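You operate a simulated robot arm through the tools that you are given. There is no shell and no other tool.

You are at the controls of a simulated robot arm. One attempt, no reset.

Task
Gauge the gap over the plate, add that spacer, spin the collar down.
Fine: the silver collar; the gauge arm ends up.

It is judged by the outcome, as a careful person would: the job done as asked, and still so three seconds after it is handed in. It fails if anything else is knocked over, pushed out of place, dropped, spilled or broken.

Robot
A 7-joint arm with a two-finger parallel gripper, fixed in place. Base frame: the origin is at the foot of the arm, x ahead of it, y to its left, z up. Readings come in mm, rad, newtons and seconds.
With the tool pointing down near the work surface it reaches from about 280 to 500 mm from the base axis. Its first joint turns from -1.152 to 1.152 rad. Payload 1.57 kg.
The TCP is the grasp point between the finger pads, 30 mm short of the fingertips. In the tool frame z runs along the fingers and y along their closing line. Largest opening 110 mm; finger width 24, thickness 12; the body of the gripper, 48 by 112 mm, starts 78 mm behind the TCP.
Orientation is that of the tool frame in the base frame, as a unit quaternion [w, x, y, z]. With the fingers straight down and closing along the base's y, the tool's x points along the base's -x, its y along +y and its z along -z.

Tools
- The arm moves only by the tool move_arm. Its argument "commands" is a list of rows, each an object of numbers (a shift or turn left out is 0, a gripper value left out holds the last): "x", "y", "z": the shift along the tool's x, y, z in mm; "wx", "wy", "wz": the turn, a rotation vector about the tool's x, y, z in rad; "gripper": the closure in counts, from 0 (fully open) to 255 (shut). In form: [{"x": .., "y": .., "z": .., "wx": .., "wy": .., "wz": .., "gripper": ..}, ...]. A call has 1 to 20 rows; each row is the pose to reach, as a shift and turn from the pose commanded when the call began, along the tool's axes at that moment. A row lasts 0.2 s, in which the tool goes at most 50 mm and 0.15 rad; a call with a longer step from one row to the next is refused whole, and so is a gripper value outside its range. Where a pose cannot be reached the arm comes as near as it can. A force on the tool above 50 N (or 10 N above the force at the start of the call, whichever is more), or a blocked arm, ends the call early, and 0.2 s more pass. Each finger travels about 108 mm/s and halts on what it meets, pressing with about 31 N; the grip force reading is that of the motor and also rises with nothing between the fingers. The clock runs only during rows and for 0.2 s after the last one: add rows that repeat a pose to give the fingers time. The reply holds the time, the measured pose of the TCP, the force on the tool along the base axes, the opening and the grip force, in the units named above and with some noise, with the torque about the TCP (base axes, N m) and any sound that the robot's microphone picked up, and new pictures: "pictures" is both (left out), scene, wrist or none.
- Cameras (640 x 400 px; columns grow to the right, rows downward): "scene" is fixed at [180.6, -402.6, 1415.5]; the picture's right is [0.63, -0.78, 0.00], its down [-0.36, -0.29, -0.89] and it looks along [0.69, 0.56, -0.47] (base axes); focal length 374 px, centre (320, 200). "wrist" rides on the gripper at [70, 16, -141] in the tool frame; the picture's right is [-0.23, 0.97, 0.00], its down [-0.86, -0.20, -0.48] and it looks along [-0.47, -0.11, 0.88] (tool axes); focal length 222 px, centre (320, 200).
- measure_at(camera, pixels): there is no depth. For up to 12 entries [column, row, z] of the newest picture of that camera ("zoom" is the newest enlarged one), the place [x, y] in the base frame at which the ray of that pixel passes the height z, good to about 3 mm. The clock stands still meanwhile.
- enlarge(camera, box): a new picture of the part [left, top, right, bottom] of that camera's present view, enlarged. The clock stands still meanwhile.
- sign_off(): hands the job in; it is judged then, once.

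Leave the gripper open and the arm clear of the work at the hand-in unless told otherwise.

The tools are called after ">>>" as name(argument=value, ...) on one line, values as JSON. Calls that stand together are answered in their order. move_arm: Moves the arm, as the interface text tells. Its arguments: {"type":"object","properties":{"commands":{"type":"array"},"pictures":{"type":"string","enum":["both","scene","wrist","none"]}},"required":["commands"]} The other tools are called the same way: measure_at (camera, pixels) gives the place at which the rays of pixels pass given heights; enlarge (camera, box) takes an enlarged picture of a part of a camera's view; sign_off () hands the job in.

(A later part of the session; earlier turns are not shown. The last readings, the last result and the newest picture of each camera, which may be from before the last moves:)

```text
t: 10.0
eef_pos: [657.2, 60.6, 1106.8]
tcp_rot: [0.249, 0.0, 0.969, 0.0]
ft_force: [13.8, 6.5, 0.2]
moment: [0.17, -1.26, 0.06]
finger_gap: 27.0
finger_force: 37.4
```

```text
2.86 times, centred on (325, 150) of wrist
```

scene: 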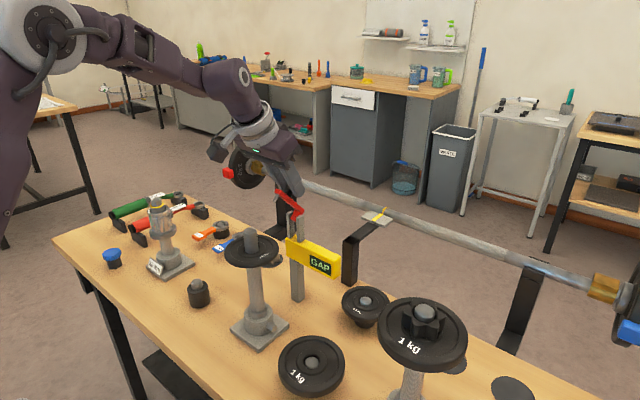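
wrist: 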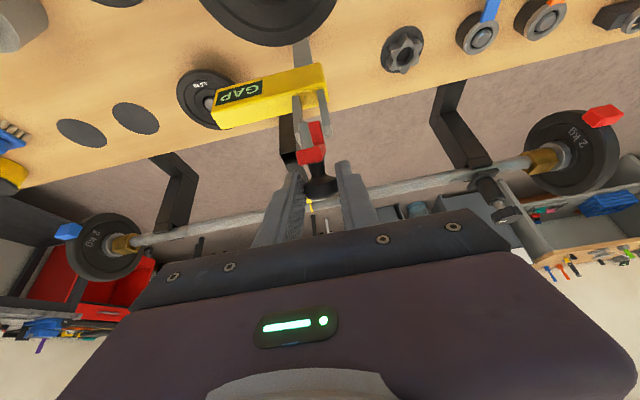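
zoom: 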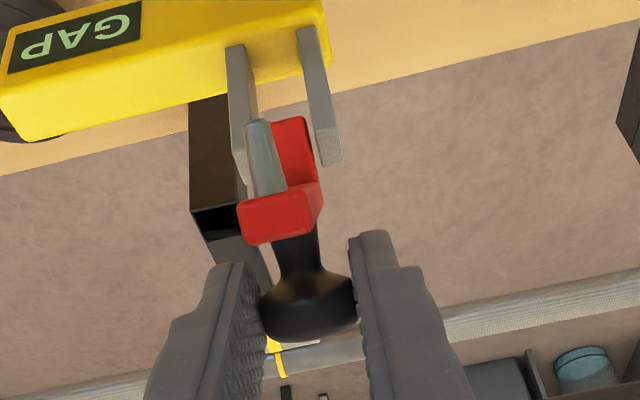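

The swing is going well at 13.8 N, with a small sideways force of +6.5 N that I will relieve with a 1 mm y shift. I continue the arc another 30°.

>>> move_arm(commands=[{"x": 6.2, "y": 0.5, "z": -2.7}, {"x": 12.6, "y": 1, "z": -4.8}, {"x": 19.2, "y": 1, "z": -6.4}, {"x": 26, "y": 1, "z": -7.3}, {"x": 32.7, "y": 1, "z": -7.7}, {"x": 39.4, "y": 1, "z": -7.5}, {"x": 39.4, "y": 1, "z": -7.5}])

>>> enlarge(camera="scene", box=[230, 160, 350, 280])

>>> enlarge(camera="wrist", box=[220, 40, 400, 220])

```text
t: 11.6
eef_pos: [617.1, 60.6, 1096.1]
tcp_rot: [0.248, 0.0, 0.969, 0.0]
ft_force: [5.5, 0.5, 0.6]
moment: [0.05, -0.41, 0.0]
finger_gap: 26.9
finger_force: 38.4
```

scene: 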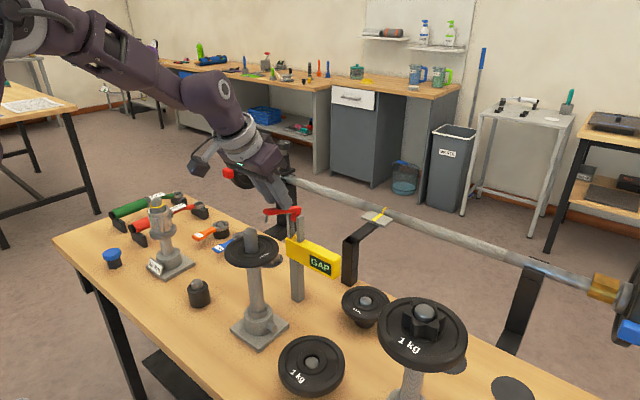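
wrist: 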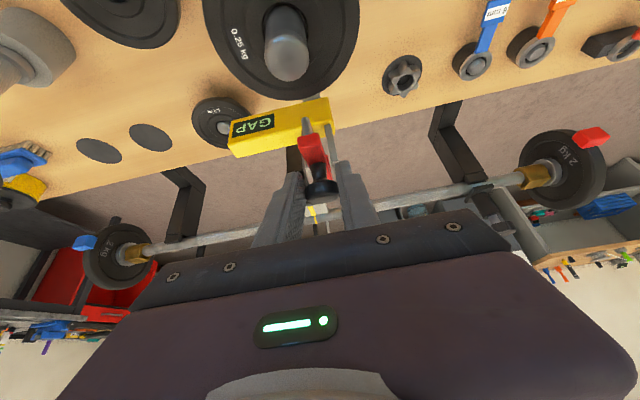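

```text
3.33 times, centred on (290, 220) of scene
```

zoom: 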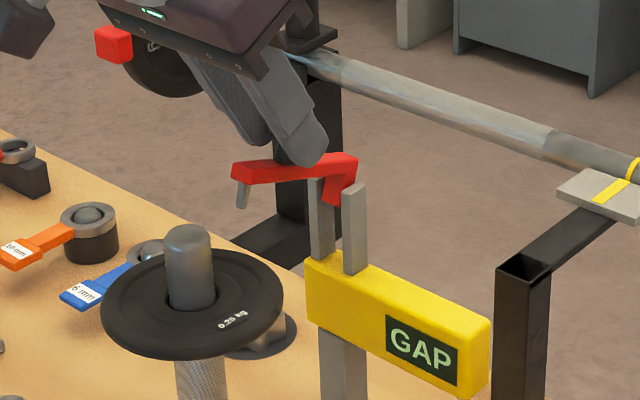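

```text
2.22 times, centred on (310, 130) of wrist
```

zoom: 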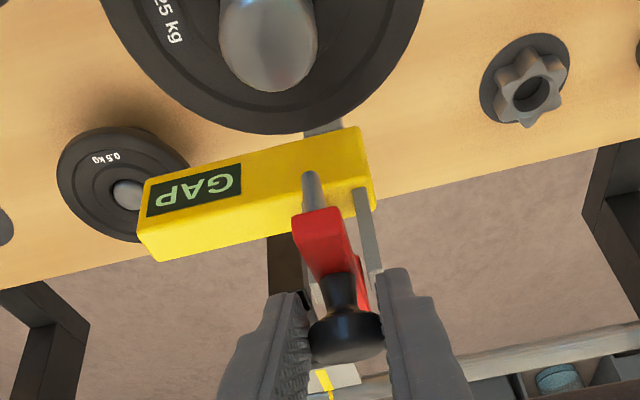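

The red arm is nearly level with its pin hanging over the plate, and the force is down to 5.5 N. I continue to about Δ=75° and look at the pin-to-plate clearance.

>>> move_arm(commands=[{"x": 6.8, "z": 0.7}, {"x": 13.4, "z": 2.2}, {"x": 19.9, "z": 4.1}, {"x": 19.9, "z": 4.1}])

>>> enlarge(camera="scene", box=[220, 170, 350, 280])

>>> enlarge(camera="wrist", box=[220, 20, 400, 220])

```text
t: 12.6
eef_pos: [602.7, 60.7, 1081.7]
tcp_rot: [0.248, -0.001, 0.969, 0.0]
ft_force: [4.8, -3.3, 13.7]
moment: [-0.06, -1.33, -0.05]
finger_gap: 27.0
finger_force: 37.7
```

scene: 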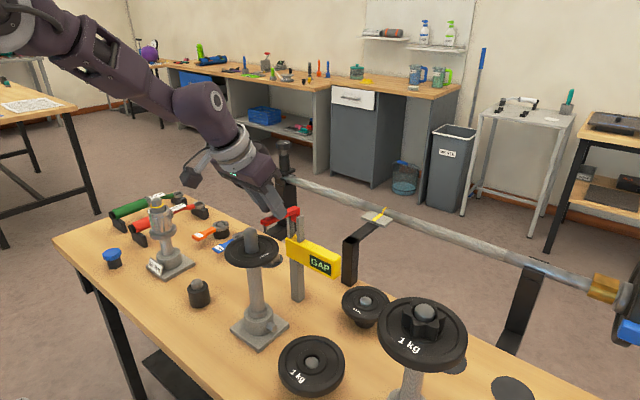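
wrist: 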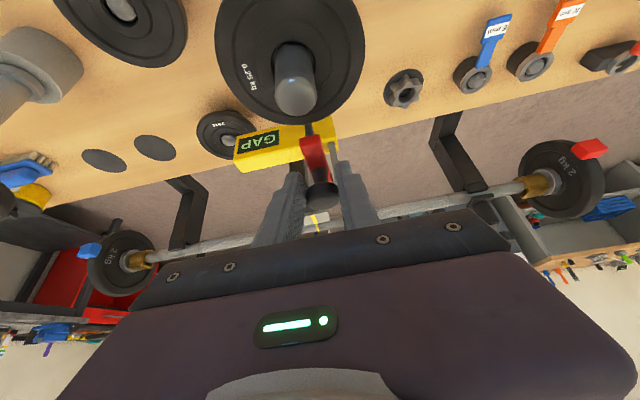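

```text
3.64 times, centred on (285, 225) of scene
```

zoom: 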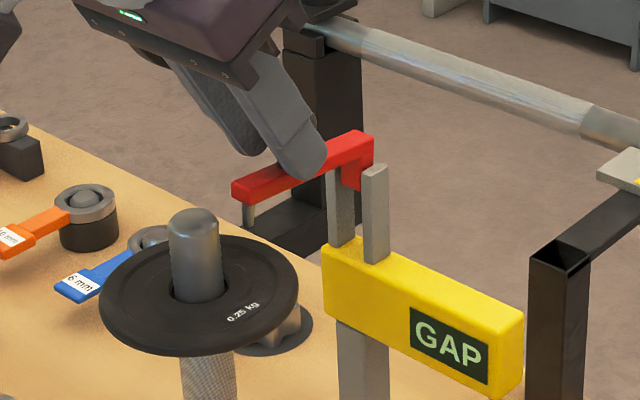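

```text
2.00 times, centred on (310, 120) of wrist
```

zoom: 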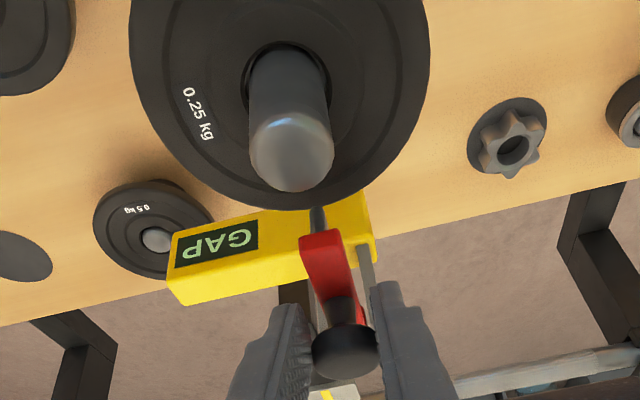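

The arm is about level and the pin is still above the plate. The force balance shows no contact yet, because the moment again comes from grip slip. I go 8° further in small steps.

>>> move_arm(commands=[{"x": 3.1, "z": 1.2}, {"x": 6.3, "z": 2.5}, {"x": 9.9, "z": 4.2}, {"x": 9.9, "z": 4.2}])

>>> enlarge(camera="scene", box=[220, 190, 330, 280])

>>> enlarge(camera="wrist", box=[240, 60, 380, 200])

```text
t: 13.6
eef_pos: [595.8, 59.3, 1074.4]
tcp_rot: [0.248, 0.0, 0.969, 0.001]
ft_force: [8.4, -0.8, 12.4]
moment: [0.02, -1.33, -0.01]
finger_gap: 26.9
finger_force: 37.5
```

scene: 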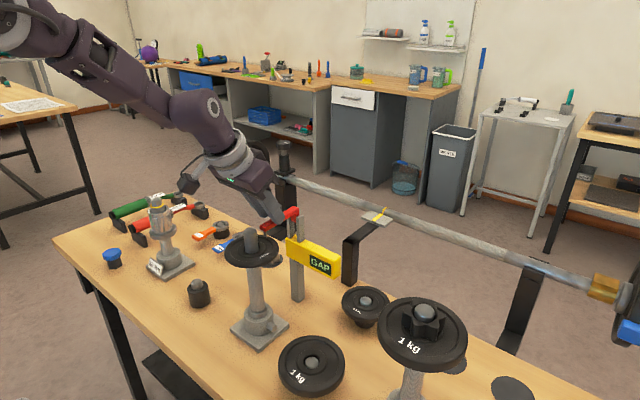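
wrist: 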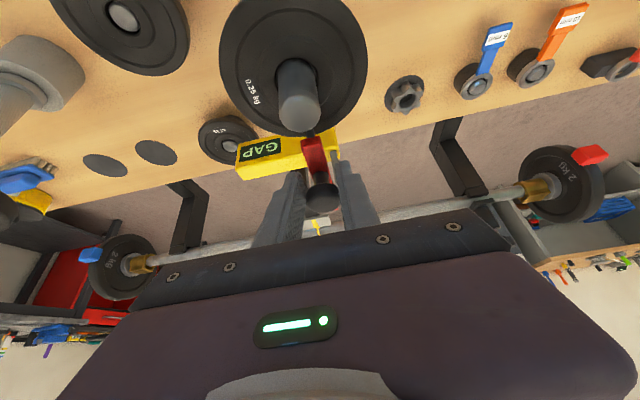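

```text
4.44 times, centred on (275, 235) of scene
```

zoom: 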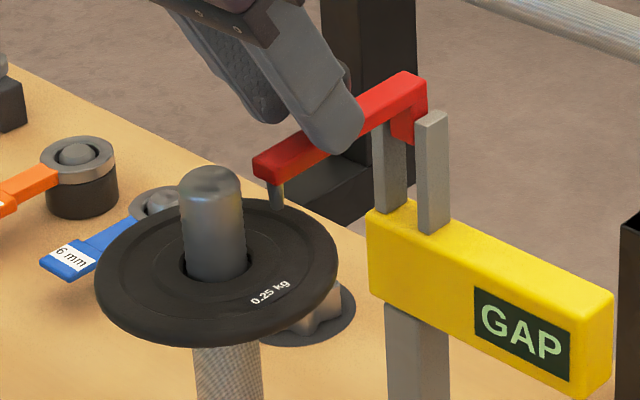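

```text
2.86 times, centred on (310, 130) of wrist
```

zoom: 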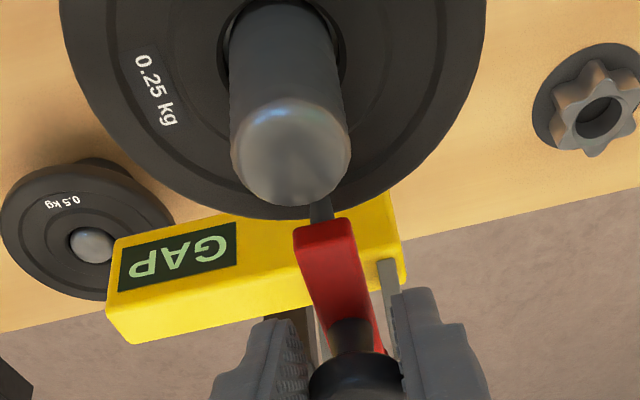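

The pin tip is still about 15 mm above the plate. I continue 7° more in small steps.

>>> move_arm(commands=[{"x": 2.9, "z": 1.6}, {"x": 5.8, "z": 3.3}, {"x": 8.2, "z": 4.8}, {"x": 8.2, "z": 4.8}])

>>> enlarge(camera="scene", box=[220, 190, 330, 280])

>>> enlarge(camera="wrist", box=[240, 60, 380, 200])

```text
t: 14.6
eef_pos: [589.8, 60.6, 1066.2]
tcp_rot: [0.248, 0.0, 0.969, 0.0]
ft_force: [-5.2, -0.7, 18.7]
moment: [-0.03, -0.98, -0.01]
finger_gap: 26.5
finger_force: 37.7
```

scene: 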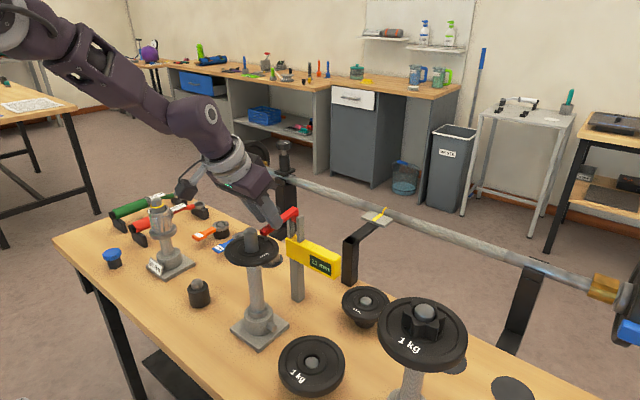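
wrist: 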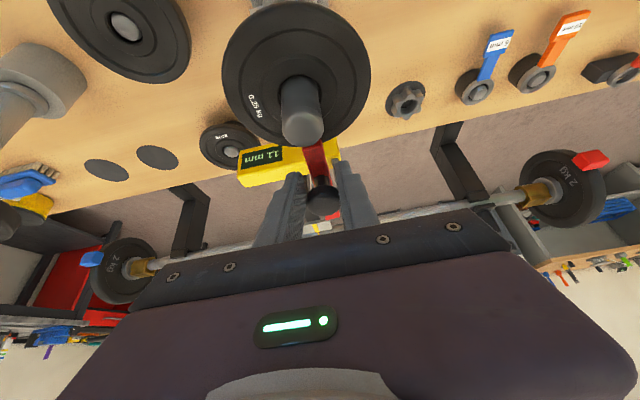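

```text
4.44 times, centred on (275, 235) of scene
```

zoom: 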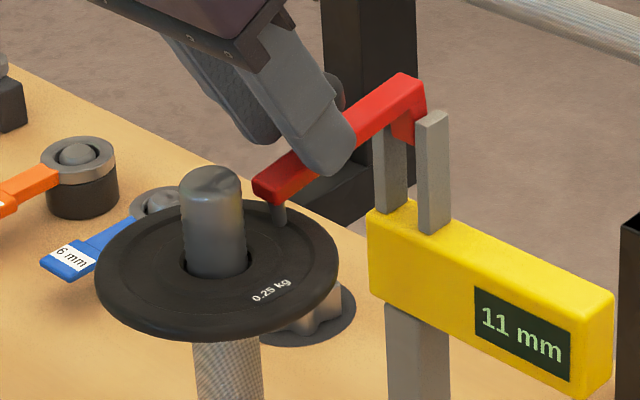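

```text
2.86 times, centred on (310, 130) of wrist
```

zoom: 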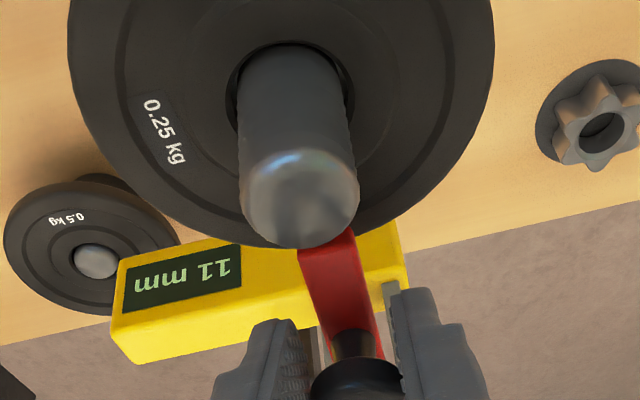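

The display has woken and shows "11 mm" while my grip may still be biasing the arm. I open the fingers so the arm settles freely on the plate, then read it again.

>>> move_arm(commands=[{"gripper": 170}, {"gripper": 150}, {"gripper": 150}, {"gripper": 150}])

>>> enlarge(camera="scene", box=[220, 190, 350, 280])

>>> enlarge(camera="wrist", box=[240, 60, 380, 200])

```text
t: 15.6
eef_pos: [590.6, 60.7, 1065.3]
tcp_rot: [0.247, 0.001, 0.969, -0.001]
ft_force: [0.2, -0.7, 0.3]
moment: [0.01, 0.01, 0.04]
finger_gap: 45.3
finger_force: 0.1
```

scene: 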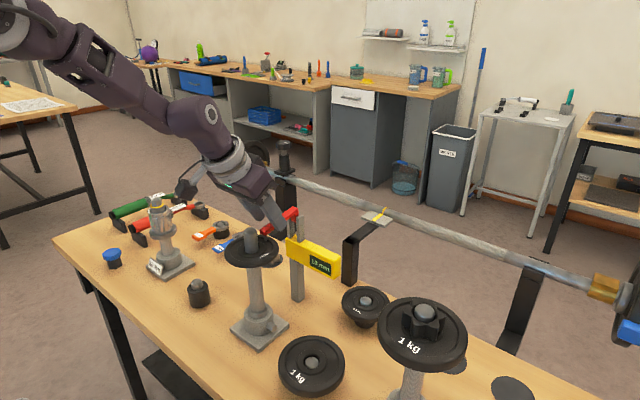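
wrist: 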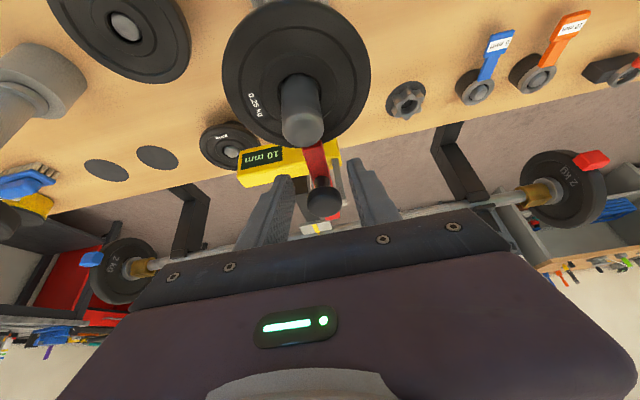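

```text
4.44 times, centred on (285, 235) of scene
```

zoom: 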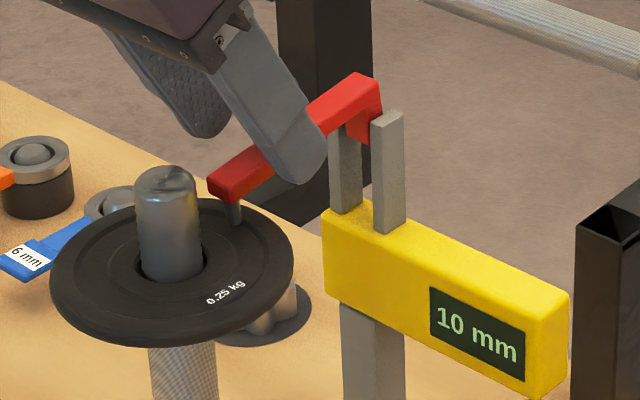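

```text
2.86 times, centred on (310, 130) of wrist
```

zoom: 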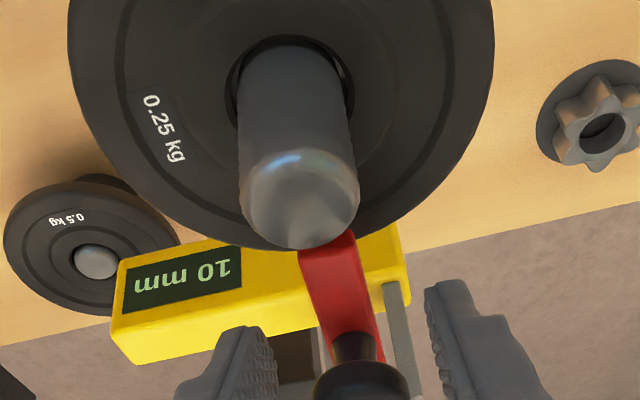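

Released, the gauge reads "10 mm", which matches the orange spacer. I wait a moment to confirm the reading is steady before lifting the arm back up.

>>> move_arm(commands=[{"gripper": 150}, {"gripper": 150}, {"gripper": 150}, {"gripper": 150}, {"gripper": 150}], pictures="scene")

>>> enlarge(camera="scene", box=[260, 200, 350, 280])

```text
t: 16.8
eef_pos: [590.3, 59.7, 1066.3]
tcp_rot: [0.248, 0.0, 0.969, 0.0]
ft_force: [-0.1, 0.0, 0.1]
moment: [0.01, -0.01, -0.03]
finger_gap: 45.2
finger_force: 0.1
```

scene: 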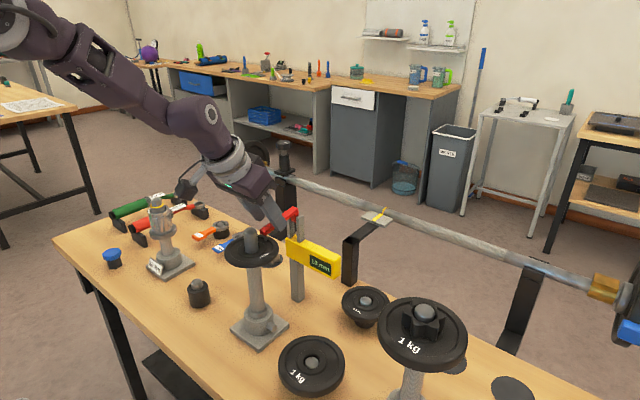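

```text
5.00 times, centred on (305, 240) of scene
```

zoom: 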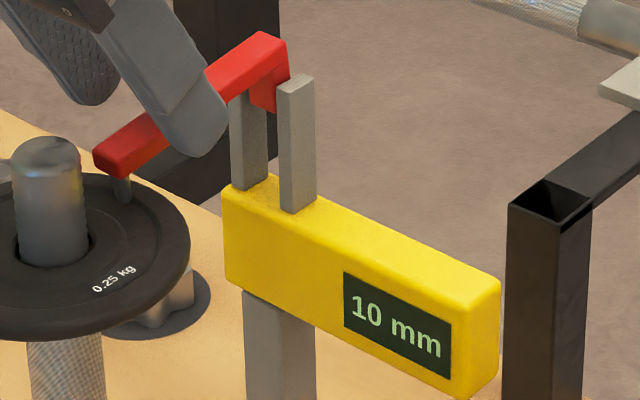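

The reading is steady at 10 mm. I close on the knob again and swing the arm back up along the reversed arc, first to about half way.

>>> move_arm(commands=[{"gripper": 190}, {"gripper": 215}, {"gripper": 215}, {"gripper": 215}], pictures="none")

>>> move_arm(commands=[{"x": -5.8, "z": -3.6}, {"x": -11.9, "z": -6.5}, {"x": -18.1, "z": -9.0}, {"x": -24.7, "z": -10.9}, {"x": -31.2, "z": -12.3}, {"x": -38.0, "z": -13.1}, {"x": -44.7, "z": -13.3}, {"x": -51.5, "z": -12.9}, {"x": -51.5, "z": -12.9}])

>>> enlarge(camera="scene", box=[230, 150, 350, 280])

```text
t: 17.8
eef_pos: [589.9, 59.2, 1066.6]
tcp_rot: [0.248, 0.0, 0.969, 0.0]
ft_force: [-0.4, 0.3, -0.6]
moment: [0.03, -0.01, -0.01]
finger_gap: 26.3
finger_force: 37.0
```

```text
t: 19.8
eef_pos: [629.4, 59.2, 1102.6]
tcp_rot: [0.248, 0.0, 0.969, 0.0]
ft_force: [-0.2, 0.8, 0.3]
moment: [0.03, -0.01, 0.0]
finger_gap: 17.7
finger_force: 0.4
```

scene: 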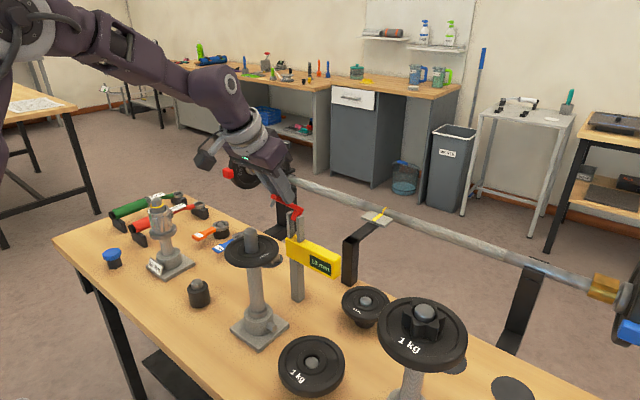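
wrist: 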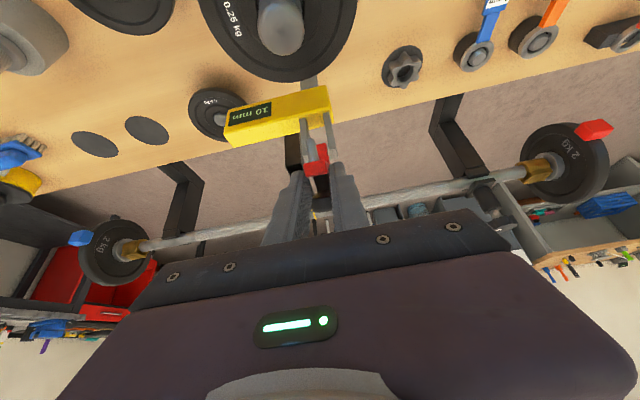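

```text
3.08 times, centred on (290, 215) of scene
```

zoom: 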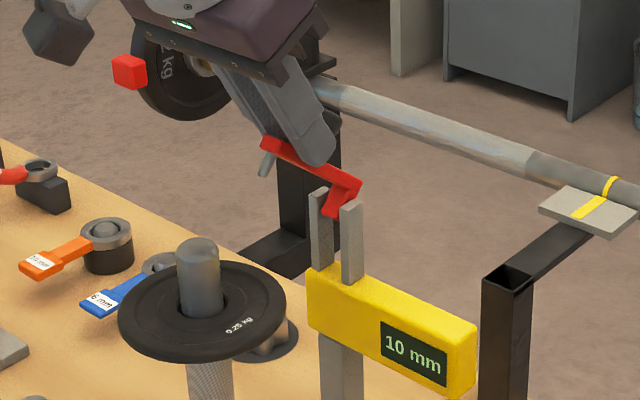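

The arm is up about 45° and stays there, but the knob slipped out of the pads (gap 17.7, no force). I open the fingers and look at where the knob is now.

>>> move_arm(commands=[{"gripper": 170}, {"gripper": 140}, {"gripper": 140}, {"gripper": 140}])

>>> enlarge(camera="scene", box=[250, 160, 350, 240])

>>> enlarge(camera="wrist", box=[250, 100, 400, 230])

```text
t: 20.8
eef_pos: [629.1, 59.2, 1101.8]
tcp_rot: [0.247, 0.0, 0.969, 0.0]
ft_force: [0.2, 0.0, 1.0]
moment: [-0.01, 0.01, -0.01]
finger_gap: 49.9
finger_force: 0.0
```

scene: 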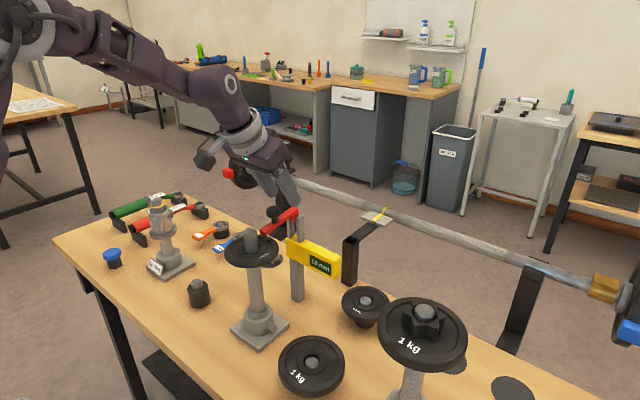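
wrist: 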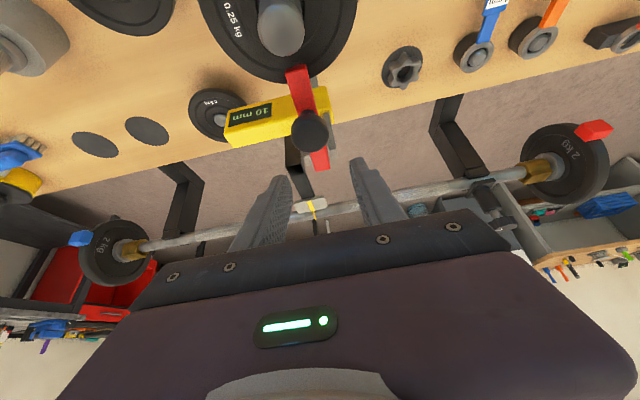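

```text
5.00 times, centred on (300, 200) of scene
```

zoom: 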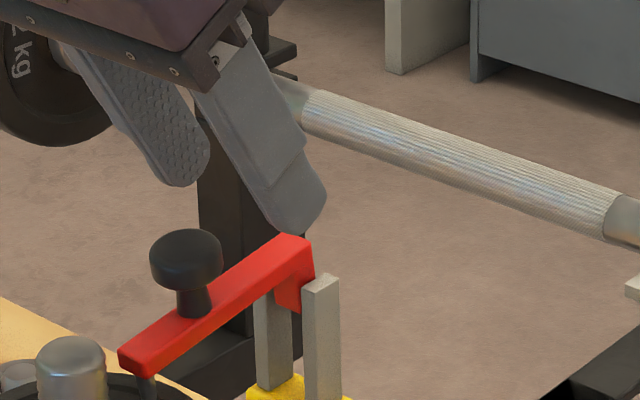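

```text
3.08 times, centred on (325, 165) of wrist
```

zoom: 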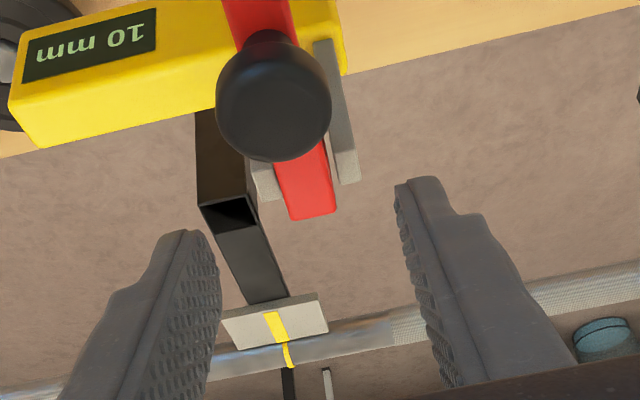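

The arm fell back down onto the plate when I opened, so it is resting on the plate again with the knob cap pointing up. The knob had slid out along my pads while lifting.

The knob cap is about 27 mm wide and the arm 14 mm. So I will set the gap to about 20 mm, put the fingers on the near (−x) side of the cap and push it up and over like a yoke, with no pinching. First I locate the cap in both cameras.

>>> measure_at(camera="scene", pixels=[[273.4, 211.6, 1040], [273.4, 211.6, 1080], [262, 238, 1010], [262, 238, 1040], [250, 225, 1030], [250, 225, 1060]])

>>> measure_at(camera="wrist", pixels=[[309.7, 131.6, 1040], [309.7, 131.6, 1080], [300, 93, 1010], [300, 93, 1040], [281, 36, 1030], [281, 36, 1060]])

>>> enlarge(camera="scene", box=[220, 190, 320, 270])

>>> enlarge(camera="wrist", box=[220, 0, 400, 160])

```text
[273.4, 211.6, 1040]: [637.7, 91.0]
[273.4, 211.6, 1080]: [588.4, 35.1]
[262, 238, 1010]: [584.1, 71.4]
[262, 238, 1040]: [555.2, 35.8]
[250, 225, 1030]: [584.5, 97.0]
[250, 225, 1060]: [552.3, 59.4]
```

```text
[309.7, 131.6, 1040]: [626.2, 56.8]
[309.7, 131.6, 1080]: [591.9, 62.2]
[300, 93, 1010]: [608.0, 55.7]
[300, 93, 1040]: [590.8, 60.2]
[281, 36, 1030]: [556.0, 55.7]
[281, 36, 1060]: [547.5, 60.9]
```

```text
5.00 times, centred on (270, 230) of scene
```

zoom: 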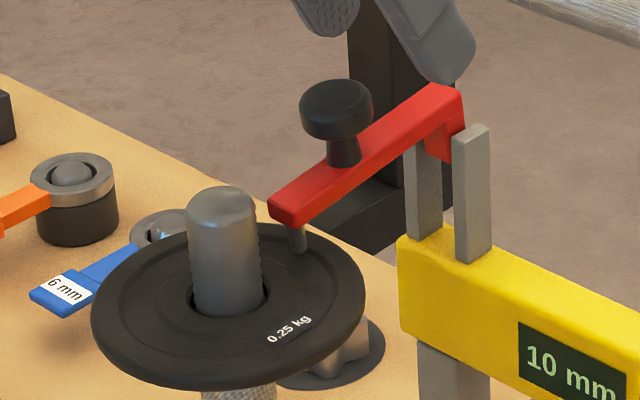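

```text
2.50 times, centred on (310, 80) of wrist
```

zoom: 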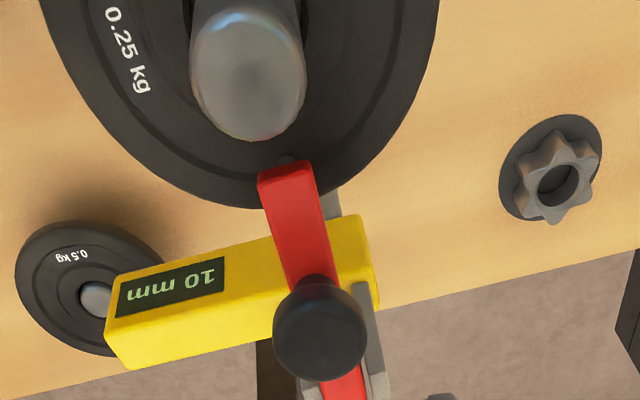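

The cap is at (608.5,60,1062). That explains the slip, because my last grip was about 14 mm off its centre. I back off 40 mm, set a 21 mm gap and shift to the near side of the cap, above the arm, then check before going in.

>>> move_arm(commands=[{"z": -20}, {"z": -40, "gripper": 206}, {"x": 33, "y": 0.5, "z": -40, "gripper": 206}, {"x": 66.3, "y": 0.5, "z": -40, "gripper": 206}, {"x": 66.3, "y": 0.5, "z": -30, "gripper": 206}, {"x": 66.3, "y": 0.5, "z": -30, "gripper": 206}])

>>> enlarge(camera="scene", box=[220, 160, 320, 260])

>>> enlarge(camera="wrist", box=[240, 90, 420, 230])

```text
t: 22.2
eef_pos: [557.3, 61.2, 1096.7]
tcp_rot: [0.248, 0.0, 0.969, 0.0]
ft_force: [-0.1, -0.3, -0.2]
moment: [0.02, 0.01, 0.0]
finger_gap: 20.9
finger_force: 0.0
```

scene: 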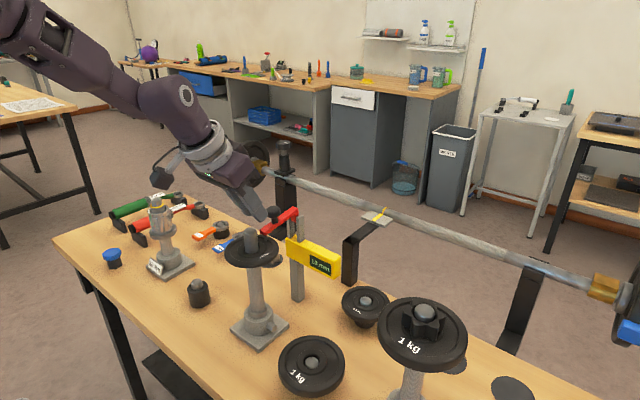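
wrist: 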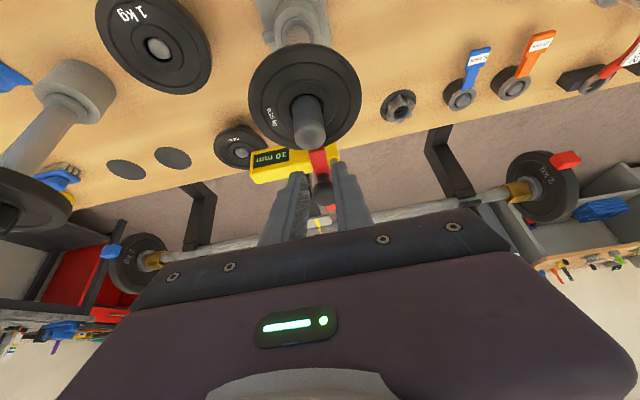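

```text
4.00 times, centred on (270, 210) of scene
```

zoom: 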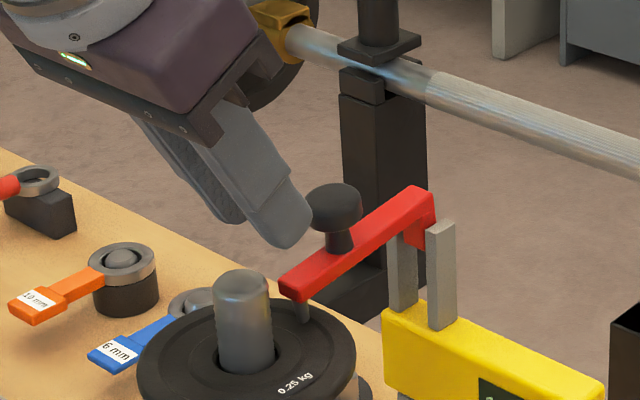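

```text
2.86 times, centred on (330, 160) of wrist
```

zoom: 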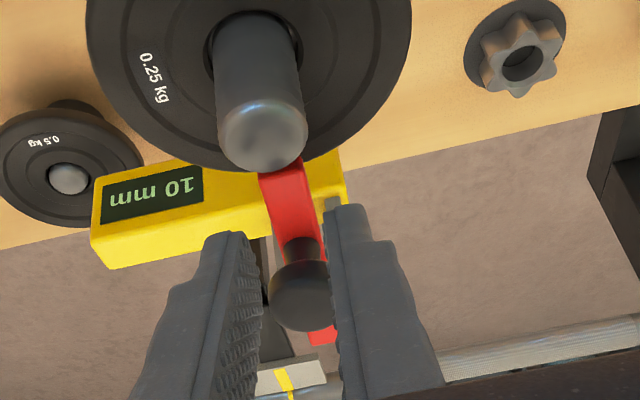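

The fingers are on the near side of the cap, aligned with the arm. I advance 36 mm along the tool axis so the tips straddle the red arm beside the cap.

>>> move_arm(commands=[{"z": 12}, {"z": 24}, {"z": 36}, {"z": 36}])

>>> enlarge(camera="scene", box=[220, 180, 320, 260])

>>> enlarge(camera="wrist", box=[240, 90, 420, 230])

```text
t: 23.2
eef_pos: [575.2, 59.9, 1064.6]
tcp_rot: [0.247, 0.0, 0.969, 0.0]
ft_force: [0.6, 0.6, -0.4]
moment: [0.02, 0.0, 0.0]
finger_gap: 20.9
finger_force: 0.0
```

scene: 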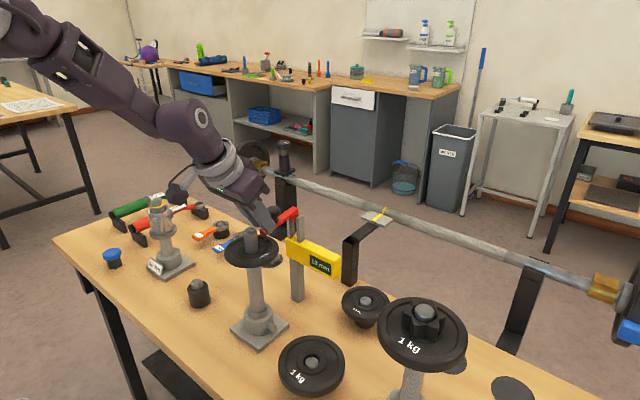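
wrist: 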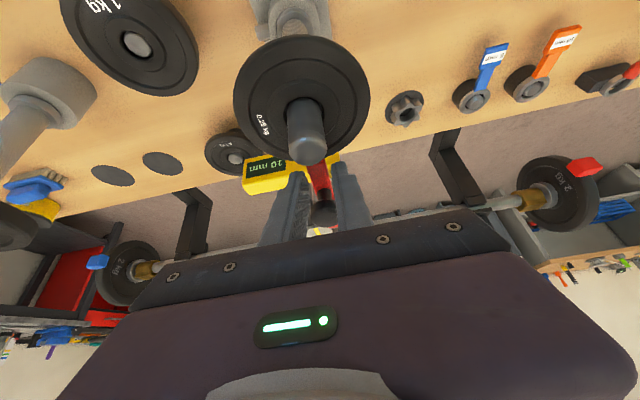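

```text
5.00 times, centred on (270, 220) of scene
```

zoom: 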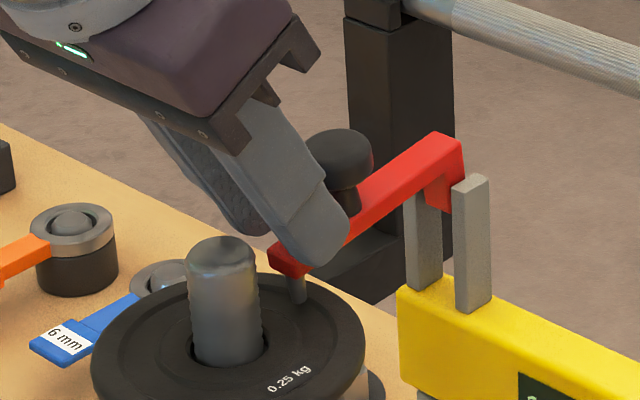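

```text
2.86 times, centred on (330, 160) of wrist
```

zoom: 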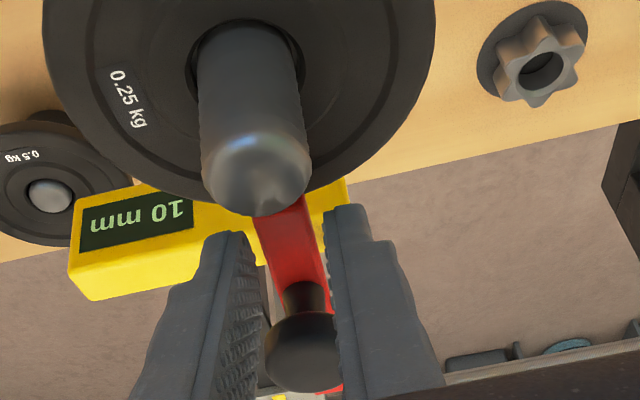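

The fingers straddle the arm next to the cap with no contact force. I push the cap up along its arc, first about 30°, and check.

>>> move_arm(commands=[{"x": -6, "z": 0}, {"x": -13, "z": -2.5}, {"x": -20.2, "z": -4.7}, {"x": -27, "z": -6.1}, {"x": -34, "z": -7.2}, {"x": -41, "z": -7.5}, {"x": -48.2, "z": -7.4}, {"x": -48.2, "z": -7.4}])

>>> enlarge(camera="scene", box=[230, 160, 330, 250])

>>> enlarge(camera="wrist", box=[240, 90, 420, 230])

```text
t: 25.0
eef_pos: [613.8, 60.3, 1094.1]
tcp_rot: [0.246, 0.0, 0.969, 0.0]
ft_force: [-0.5, -0.8, -0.2]
moment: [-0.01, 0.01, 0.0]
finger_gap: 21.0
finger_force: 0.0
```

scene: 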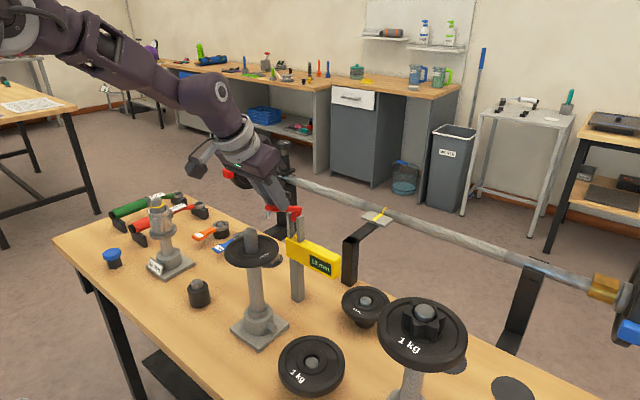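
wrist: 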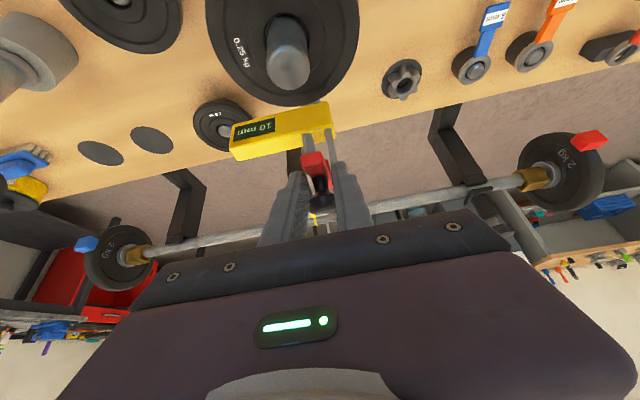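

```text
4.44 times, centred on (280, 205) of scene
```

zoom: 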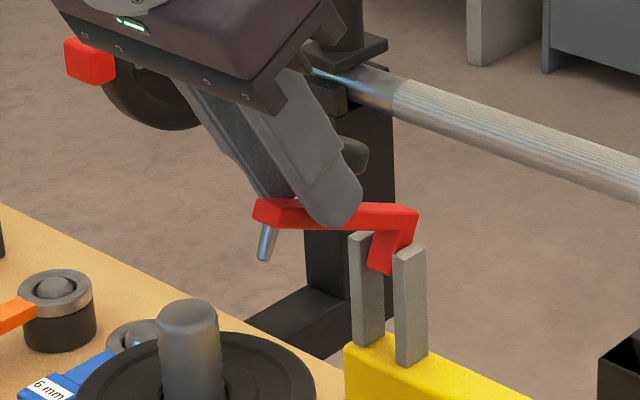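

```text
2.86 times, centred on (330, 160) of wrist
```

zoom: 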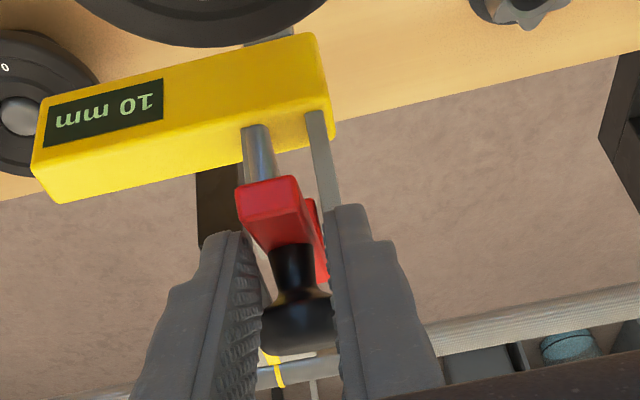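

That worked with almost no force, and the arm is lifted on the yoke. I continue the arc over the top toward the upright stop.

>>> move_arm(commands=[{"x": -6.6, "z": 0.8}, {"x": -13.1, "z": 2.2}, {"x": -19.6, "z": 4.0}, {"x": -25.7, "z": 6.4}, {"x": -31.2, "z": 9.4}, {"x": -36.4, "z": 12.9}, {"x": -41.3, "z": 17.0}, {"x": -45.8, "z": 21.5}, {"x": -45.8, "z": 21.5}])

>>> enlarge(camera="scene", box=[240, 150, 340, 250])

>>> enlarge(camera="wrist", box=[240, 90, 420, 230])

```text
t: 27.0
eef_pos: [664.8, 60.3, 1096.3]
tcp_rot: [0.246, 0.0, 0.969, 0.0]
ft_force: [-1.1, 1.3, 0.7]
moment: [0.01, 0.02, 0.0]
finger_gap: 20.9
finger_force: 0.0
```

scene: 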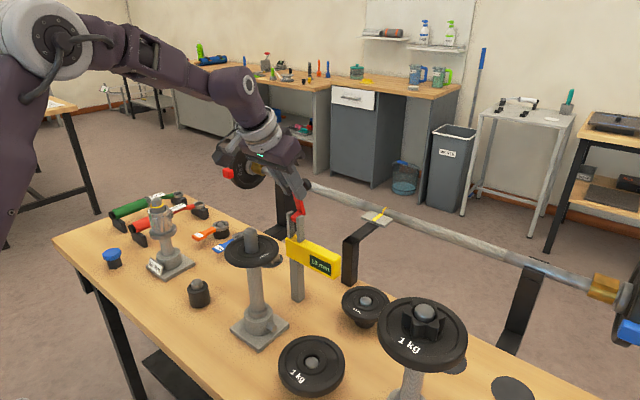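
wrist: 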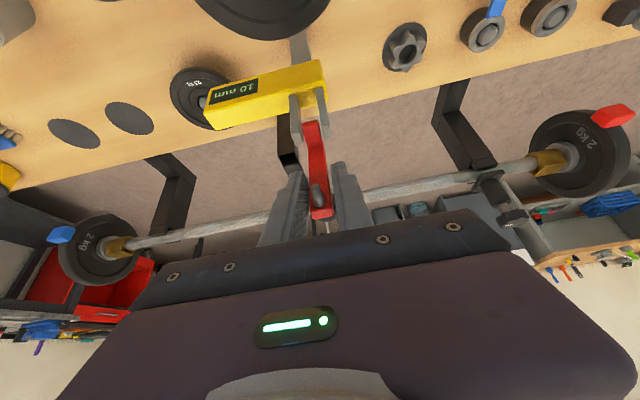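

```text
4.00 times, centred on (290, 200) of scene
```

zoom: 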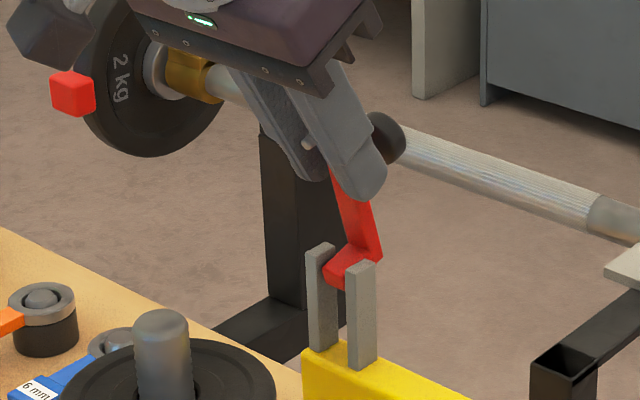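

```text
2.86 times, centred on (330, 160) of wrist
```

zoom: 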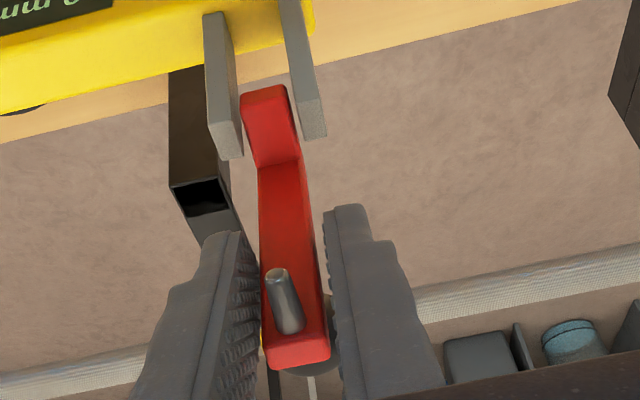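

The arm has tipped back upright onto its stop, with the cap in its original place. I open the fingers and back out along the tool axis.

>>> move_arm(commands=[{"gripper": 160}, {"gripper": 140}, {"z": -20}, {"z": -45}, {"z": -70}, {"z": -70}])

>>> enlarge(camera="scene", box=[240, 150, 350, 270])

>>> enlarge(camera="wrist", box=[360, 20, 560, 140])

```text
t: 28.4
eef_pos: [630.2, 61.8, 1158.4]
tcp_rot: [0.247, 0.001, 0.969, -0.001]
ft_force: [0.0, 0.7, -0.3]
moment: [0.01, -0.03, 0.0]
finger_gap: 49.8
finger_force: 0.0
```

scene: 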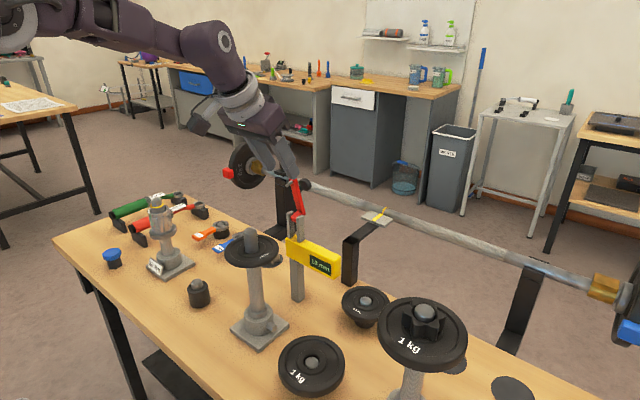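
wrist: 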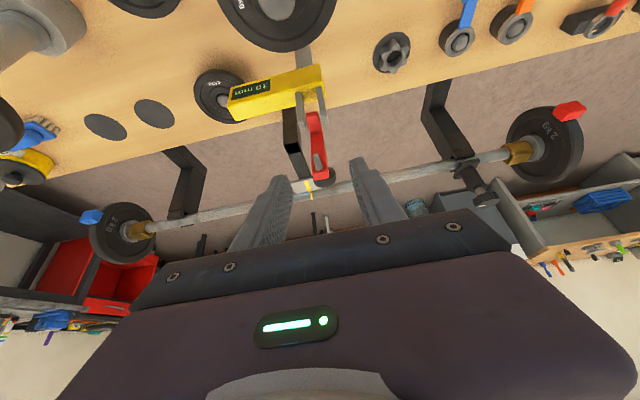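

```text
3.33 times, centred on (295, 210) of scene
```

zoom: 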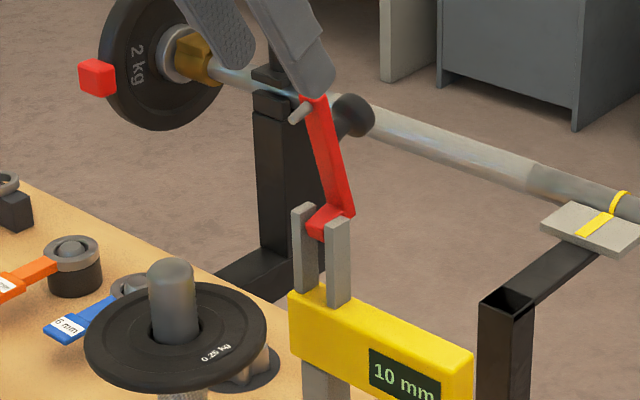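

```text
3.20 times, centred on (460, 80) of wrist
```

zoom: 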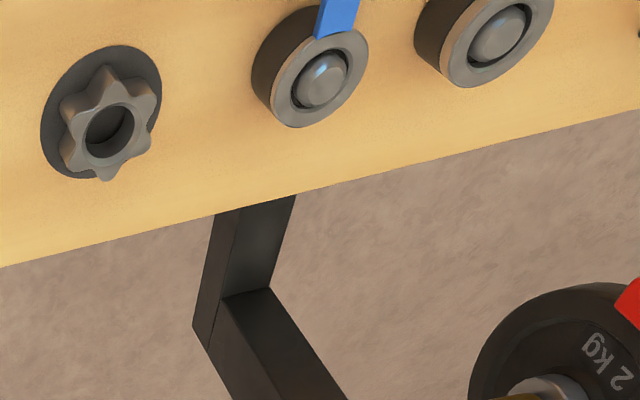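

The arm is up on its stop and the display shows 10 mm, so I need the orange spacer. The tall "20 Nm" stand at about (547,393) stands close in front of it. I re-measure the spacers, stand and collar in both cameras before planning the approach.

>>> measure_at(camera="scene", pixels=[[220.5, 225, 830], [220.5, 225, 850], [199, 237, 830], [199, 237, 850], [209, 231.5, 830], [209, 231.5, 850], [239, 235, 830], [239, 235, 850], [157, 201, 980], [157, 201, 1010], [273.5, 261, 810], [273.5, 261, 840]])

>>> measure_at(camera="wrist", pixels=[[515.6, 28.4, 830], [515.6, 28.4, 850], [459.5, 42, 830], [459.5, 42, 850], [394.5, 59, 810], [394.5, 59, 840], [305, 8, 1000], [305, 8, 1040]])

>>> enlarge(camera="scene", box=[180, 205, 260, 255])

>>> enlarge(camera="scene", box=[130, 180, 230, 290])

```text
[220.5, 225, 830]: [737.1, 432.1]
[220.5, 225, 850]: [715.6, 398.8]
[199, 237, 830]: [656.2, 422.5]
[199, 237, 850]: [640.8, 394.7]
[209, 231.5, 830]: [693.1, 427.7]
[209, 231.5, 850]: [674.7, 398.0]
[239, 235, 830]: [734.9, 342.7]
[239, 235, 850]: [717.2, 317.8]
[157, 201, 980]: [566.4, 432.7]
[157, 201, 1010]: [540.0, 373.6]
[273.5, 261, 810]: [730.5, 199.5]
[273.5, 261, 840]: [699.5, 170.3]
```

```text
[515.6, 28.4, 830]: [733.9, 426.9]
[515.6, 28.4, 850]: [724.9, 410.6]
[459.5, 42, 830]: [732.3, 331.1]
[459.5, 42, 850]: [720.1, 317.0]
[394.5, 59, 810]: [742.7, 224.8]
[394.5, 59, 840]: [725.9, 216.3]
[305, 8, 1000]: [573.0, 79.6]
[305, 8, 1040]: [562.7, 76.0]
```

```text
8.00 times, centred on (220, 230) of scene
```

zoom: 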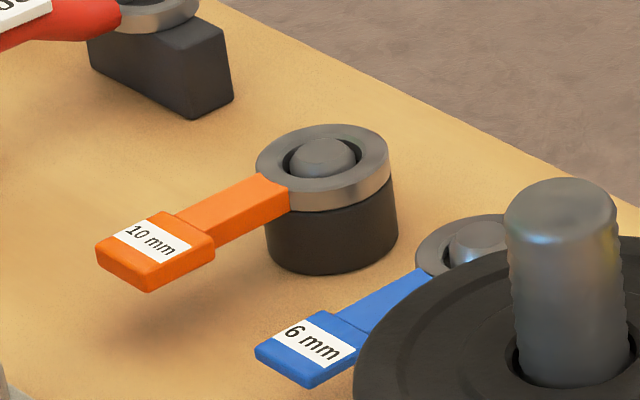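

```text
3.64 times, centred on (180, 235) of scene
```

zoom: 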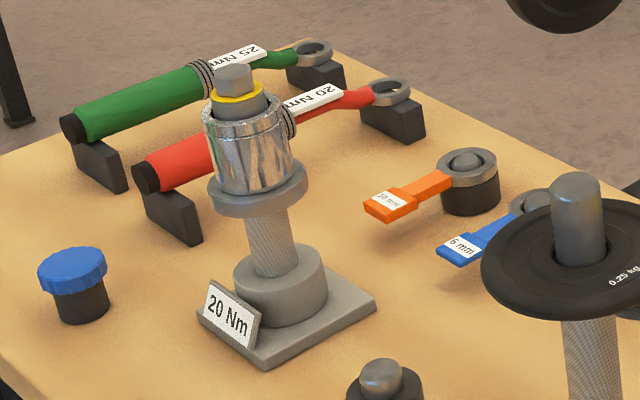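

Both cameras agree on the layout:
- Orange ring centre (730,421,837), with its handle tab near (655,416).
- Blue ring near (721,320).
- The 20 Nm stand at (548,395), reaching z 1000. It blocks a straight approach along the orange handle.

My plan is to swing the orange handle about its peg toward −y with closed fingers, from a clear angle. Then I grip the tab along the new direction, away from the stand. First I move to a staging point well above everything.

>>> move_arm(commands=[{"x": 35, "y": 10, "z": -18}, {"x": 65, "y": 40, "z": -18}, {"x": 92, "y": 80, "z": -18}, {"x": 92, "y": 125, "z": -18}, {"x": 92, "y": 168, "z": -18, "gripper": 255}, {"x": 92, "y": 168, "z": -18, "gripper": 255}], pictures="none")

>>> move_arm(commands=[{"wx": -0.068, "wz": -0.124}, {"wx": -0.136, "wz": -0.249}, {"wx": -0.204, "wz": -0.373}, {"wx": -0.272, "wz": -0.498}, {"wx": -0.34, "wz": -0.622}, {"wx": -0.408, "wz": -0.747}, {"wx": -0.476, "wz": -0.871}, {"wx": -0.544, "wz": -0.996}, {"wx": -0.544, "wz": -0.996}])

```text
t: 29.8
eef_pos: [539.3, 228.4, 1130.4]
tcp_rot: [0.246, 0.001, 0.969, 0.0]
ft_force: [-0.1, 0.1, 0.1]
moment: [0.02, 0.03, 0.02]
finger_gap: 0.0
finger_force: 21.1
```

```text
t: 31.8
eef_pos: [540.8, 228.4, 1129.9]
tcp_rot: [0.21, -0.521, 0.817, 0.133]
ft_force: [0.1, -0.8, -0.2]
moment: [-0.03, -0.02, 0.0]
finger_gap: 0.0
finger_force: 21.0
```

scene: 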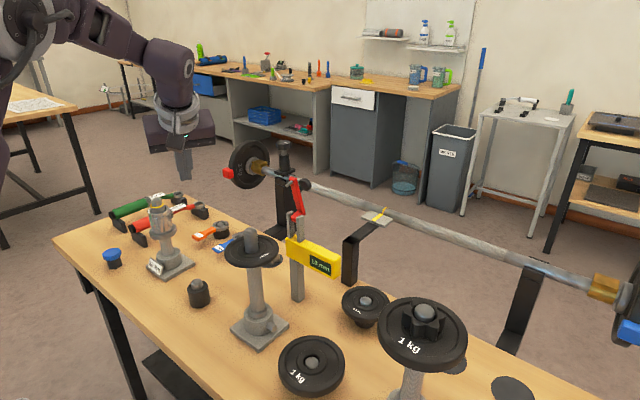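
wrist: 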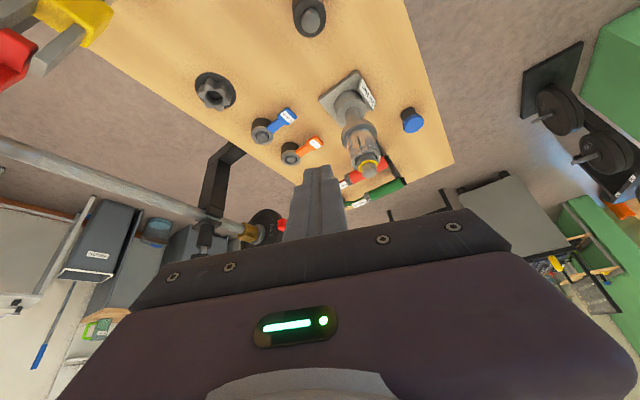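

Yaw of 65° is done. This view shows the stand, both spacers and the collar from above. I zoom in and re-measure from this independent viewpoint.

>>> enlarge(camera="wrist", box=[180, 60, 420, 220])

>>> measure_at(camera="wrist", pixels=[[290, 152, 837], [314, 143, 837], [262, 129, 840], [288, 115, 840], [369, 163, 1000], [369, 163, 980], [213, 90, 815], [213, 90, 830]])

```text
2.50 times, centred on (300, 140) of wrist
```

zoom: 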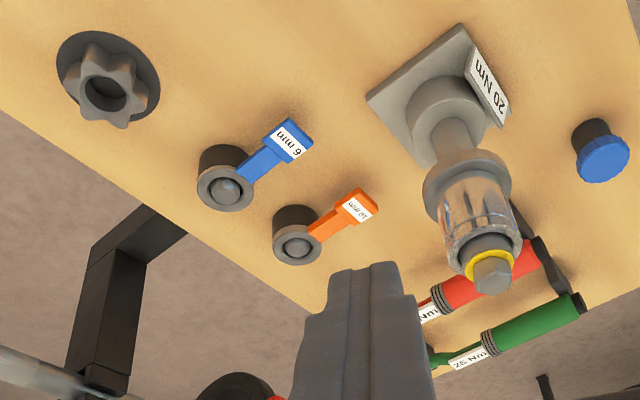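

```text
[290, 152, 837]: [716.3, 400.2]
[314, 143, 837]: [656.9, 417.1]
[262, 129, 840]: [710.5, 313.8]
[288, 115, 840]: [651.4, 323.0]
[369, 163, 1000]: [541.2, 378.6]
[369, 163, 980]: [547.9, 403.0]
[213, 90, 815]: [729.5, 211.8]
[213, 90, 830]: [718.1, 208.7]
```

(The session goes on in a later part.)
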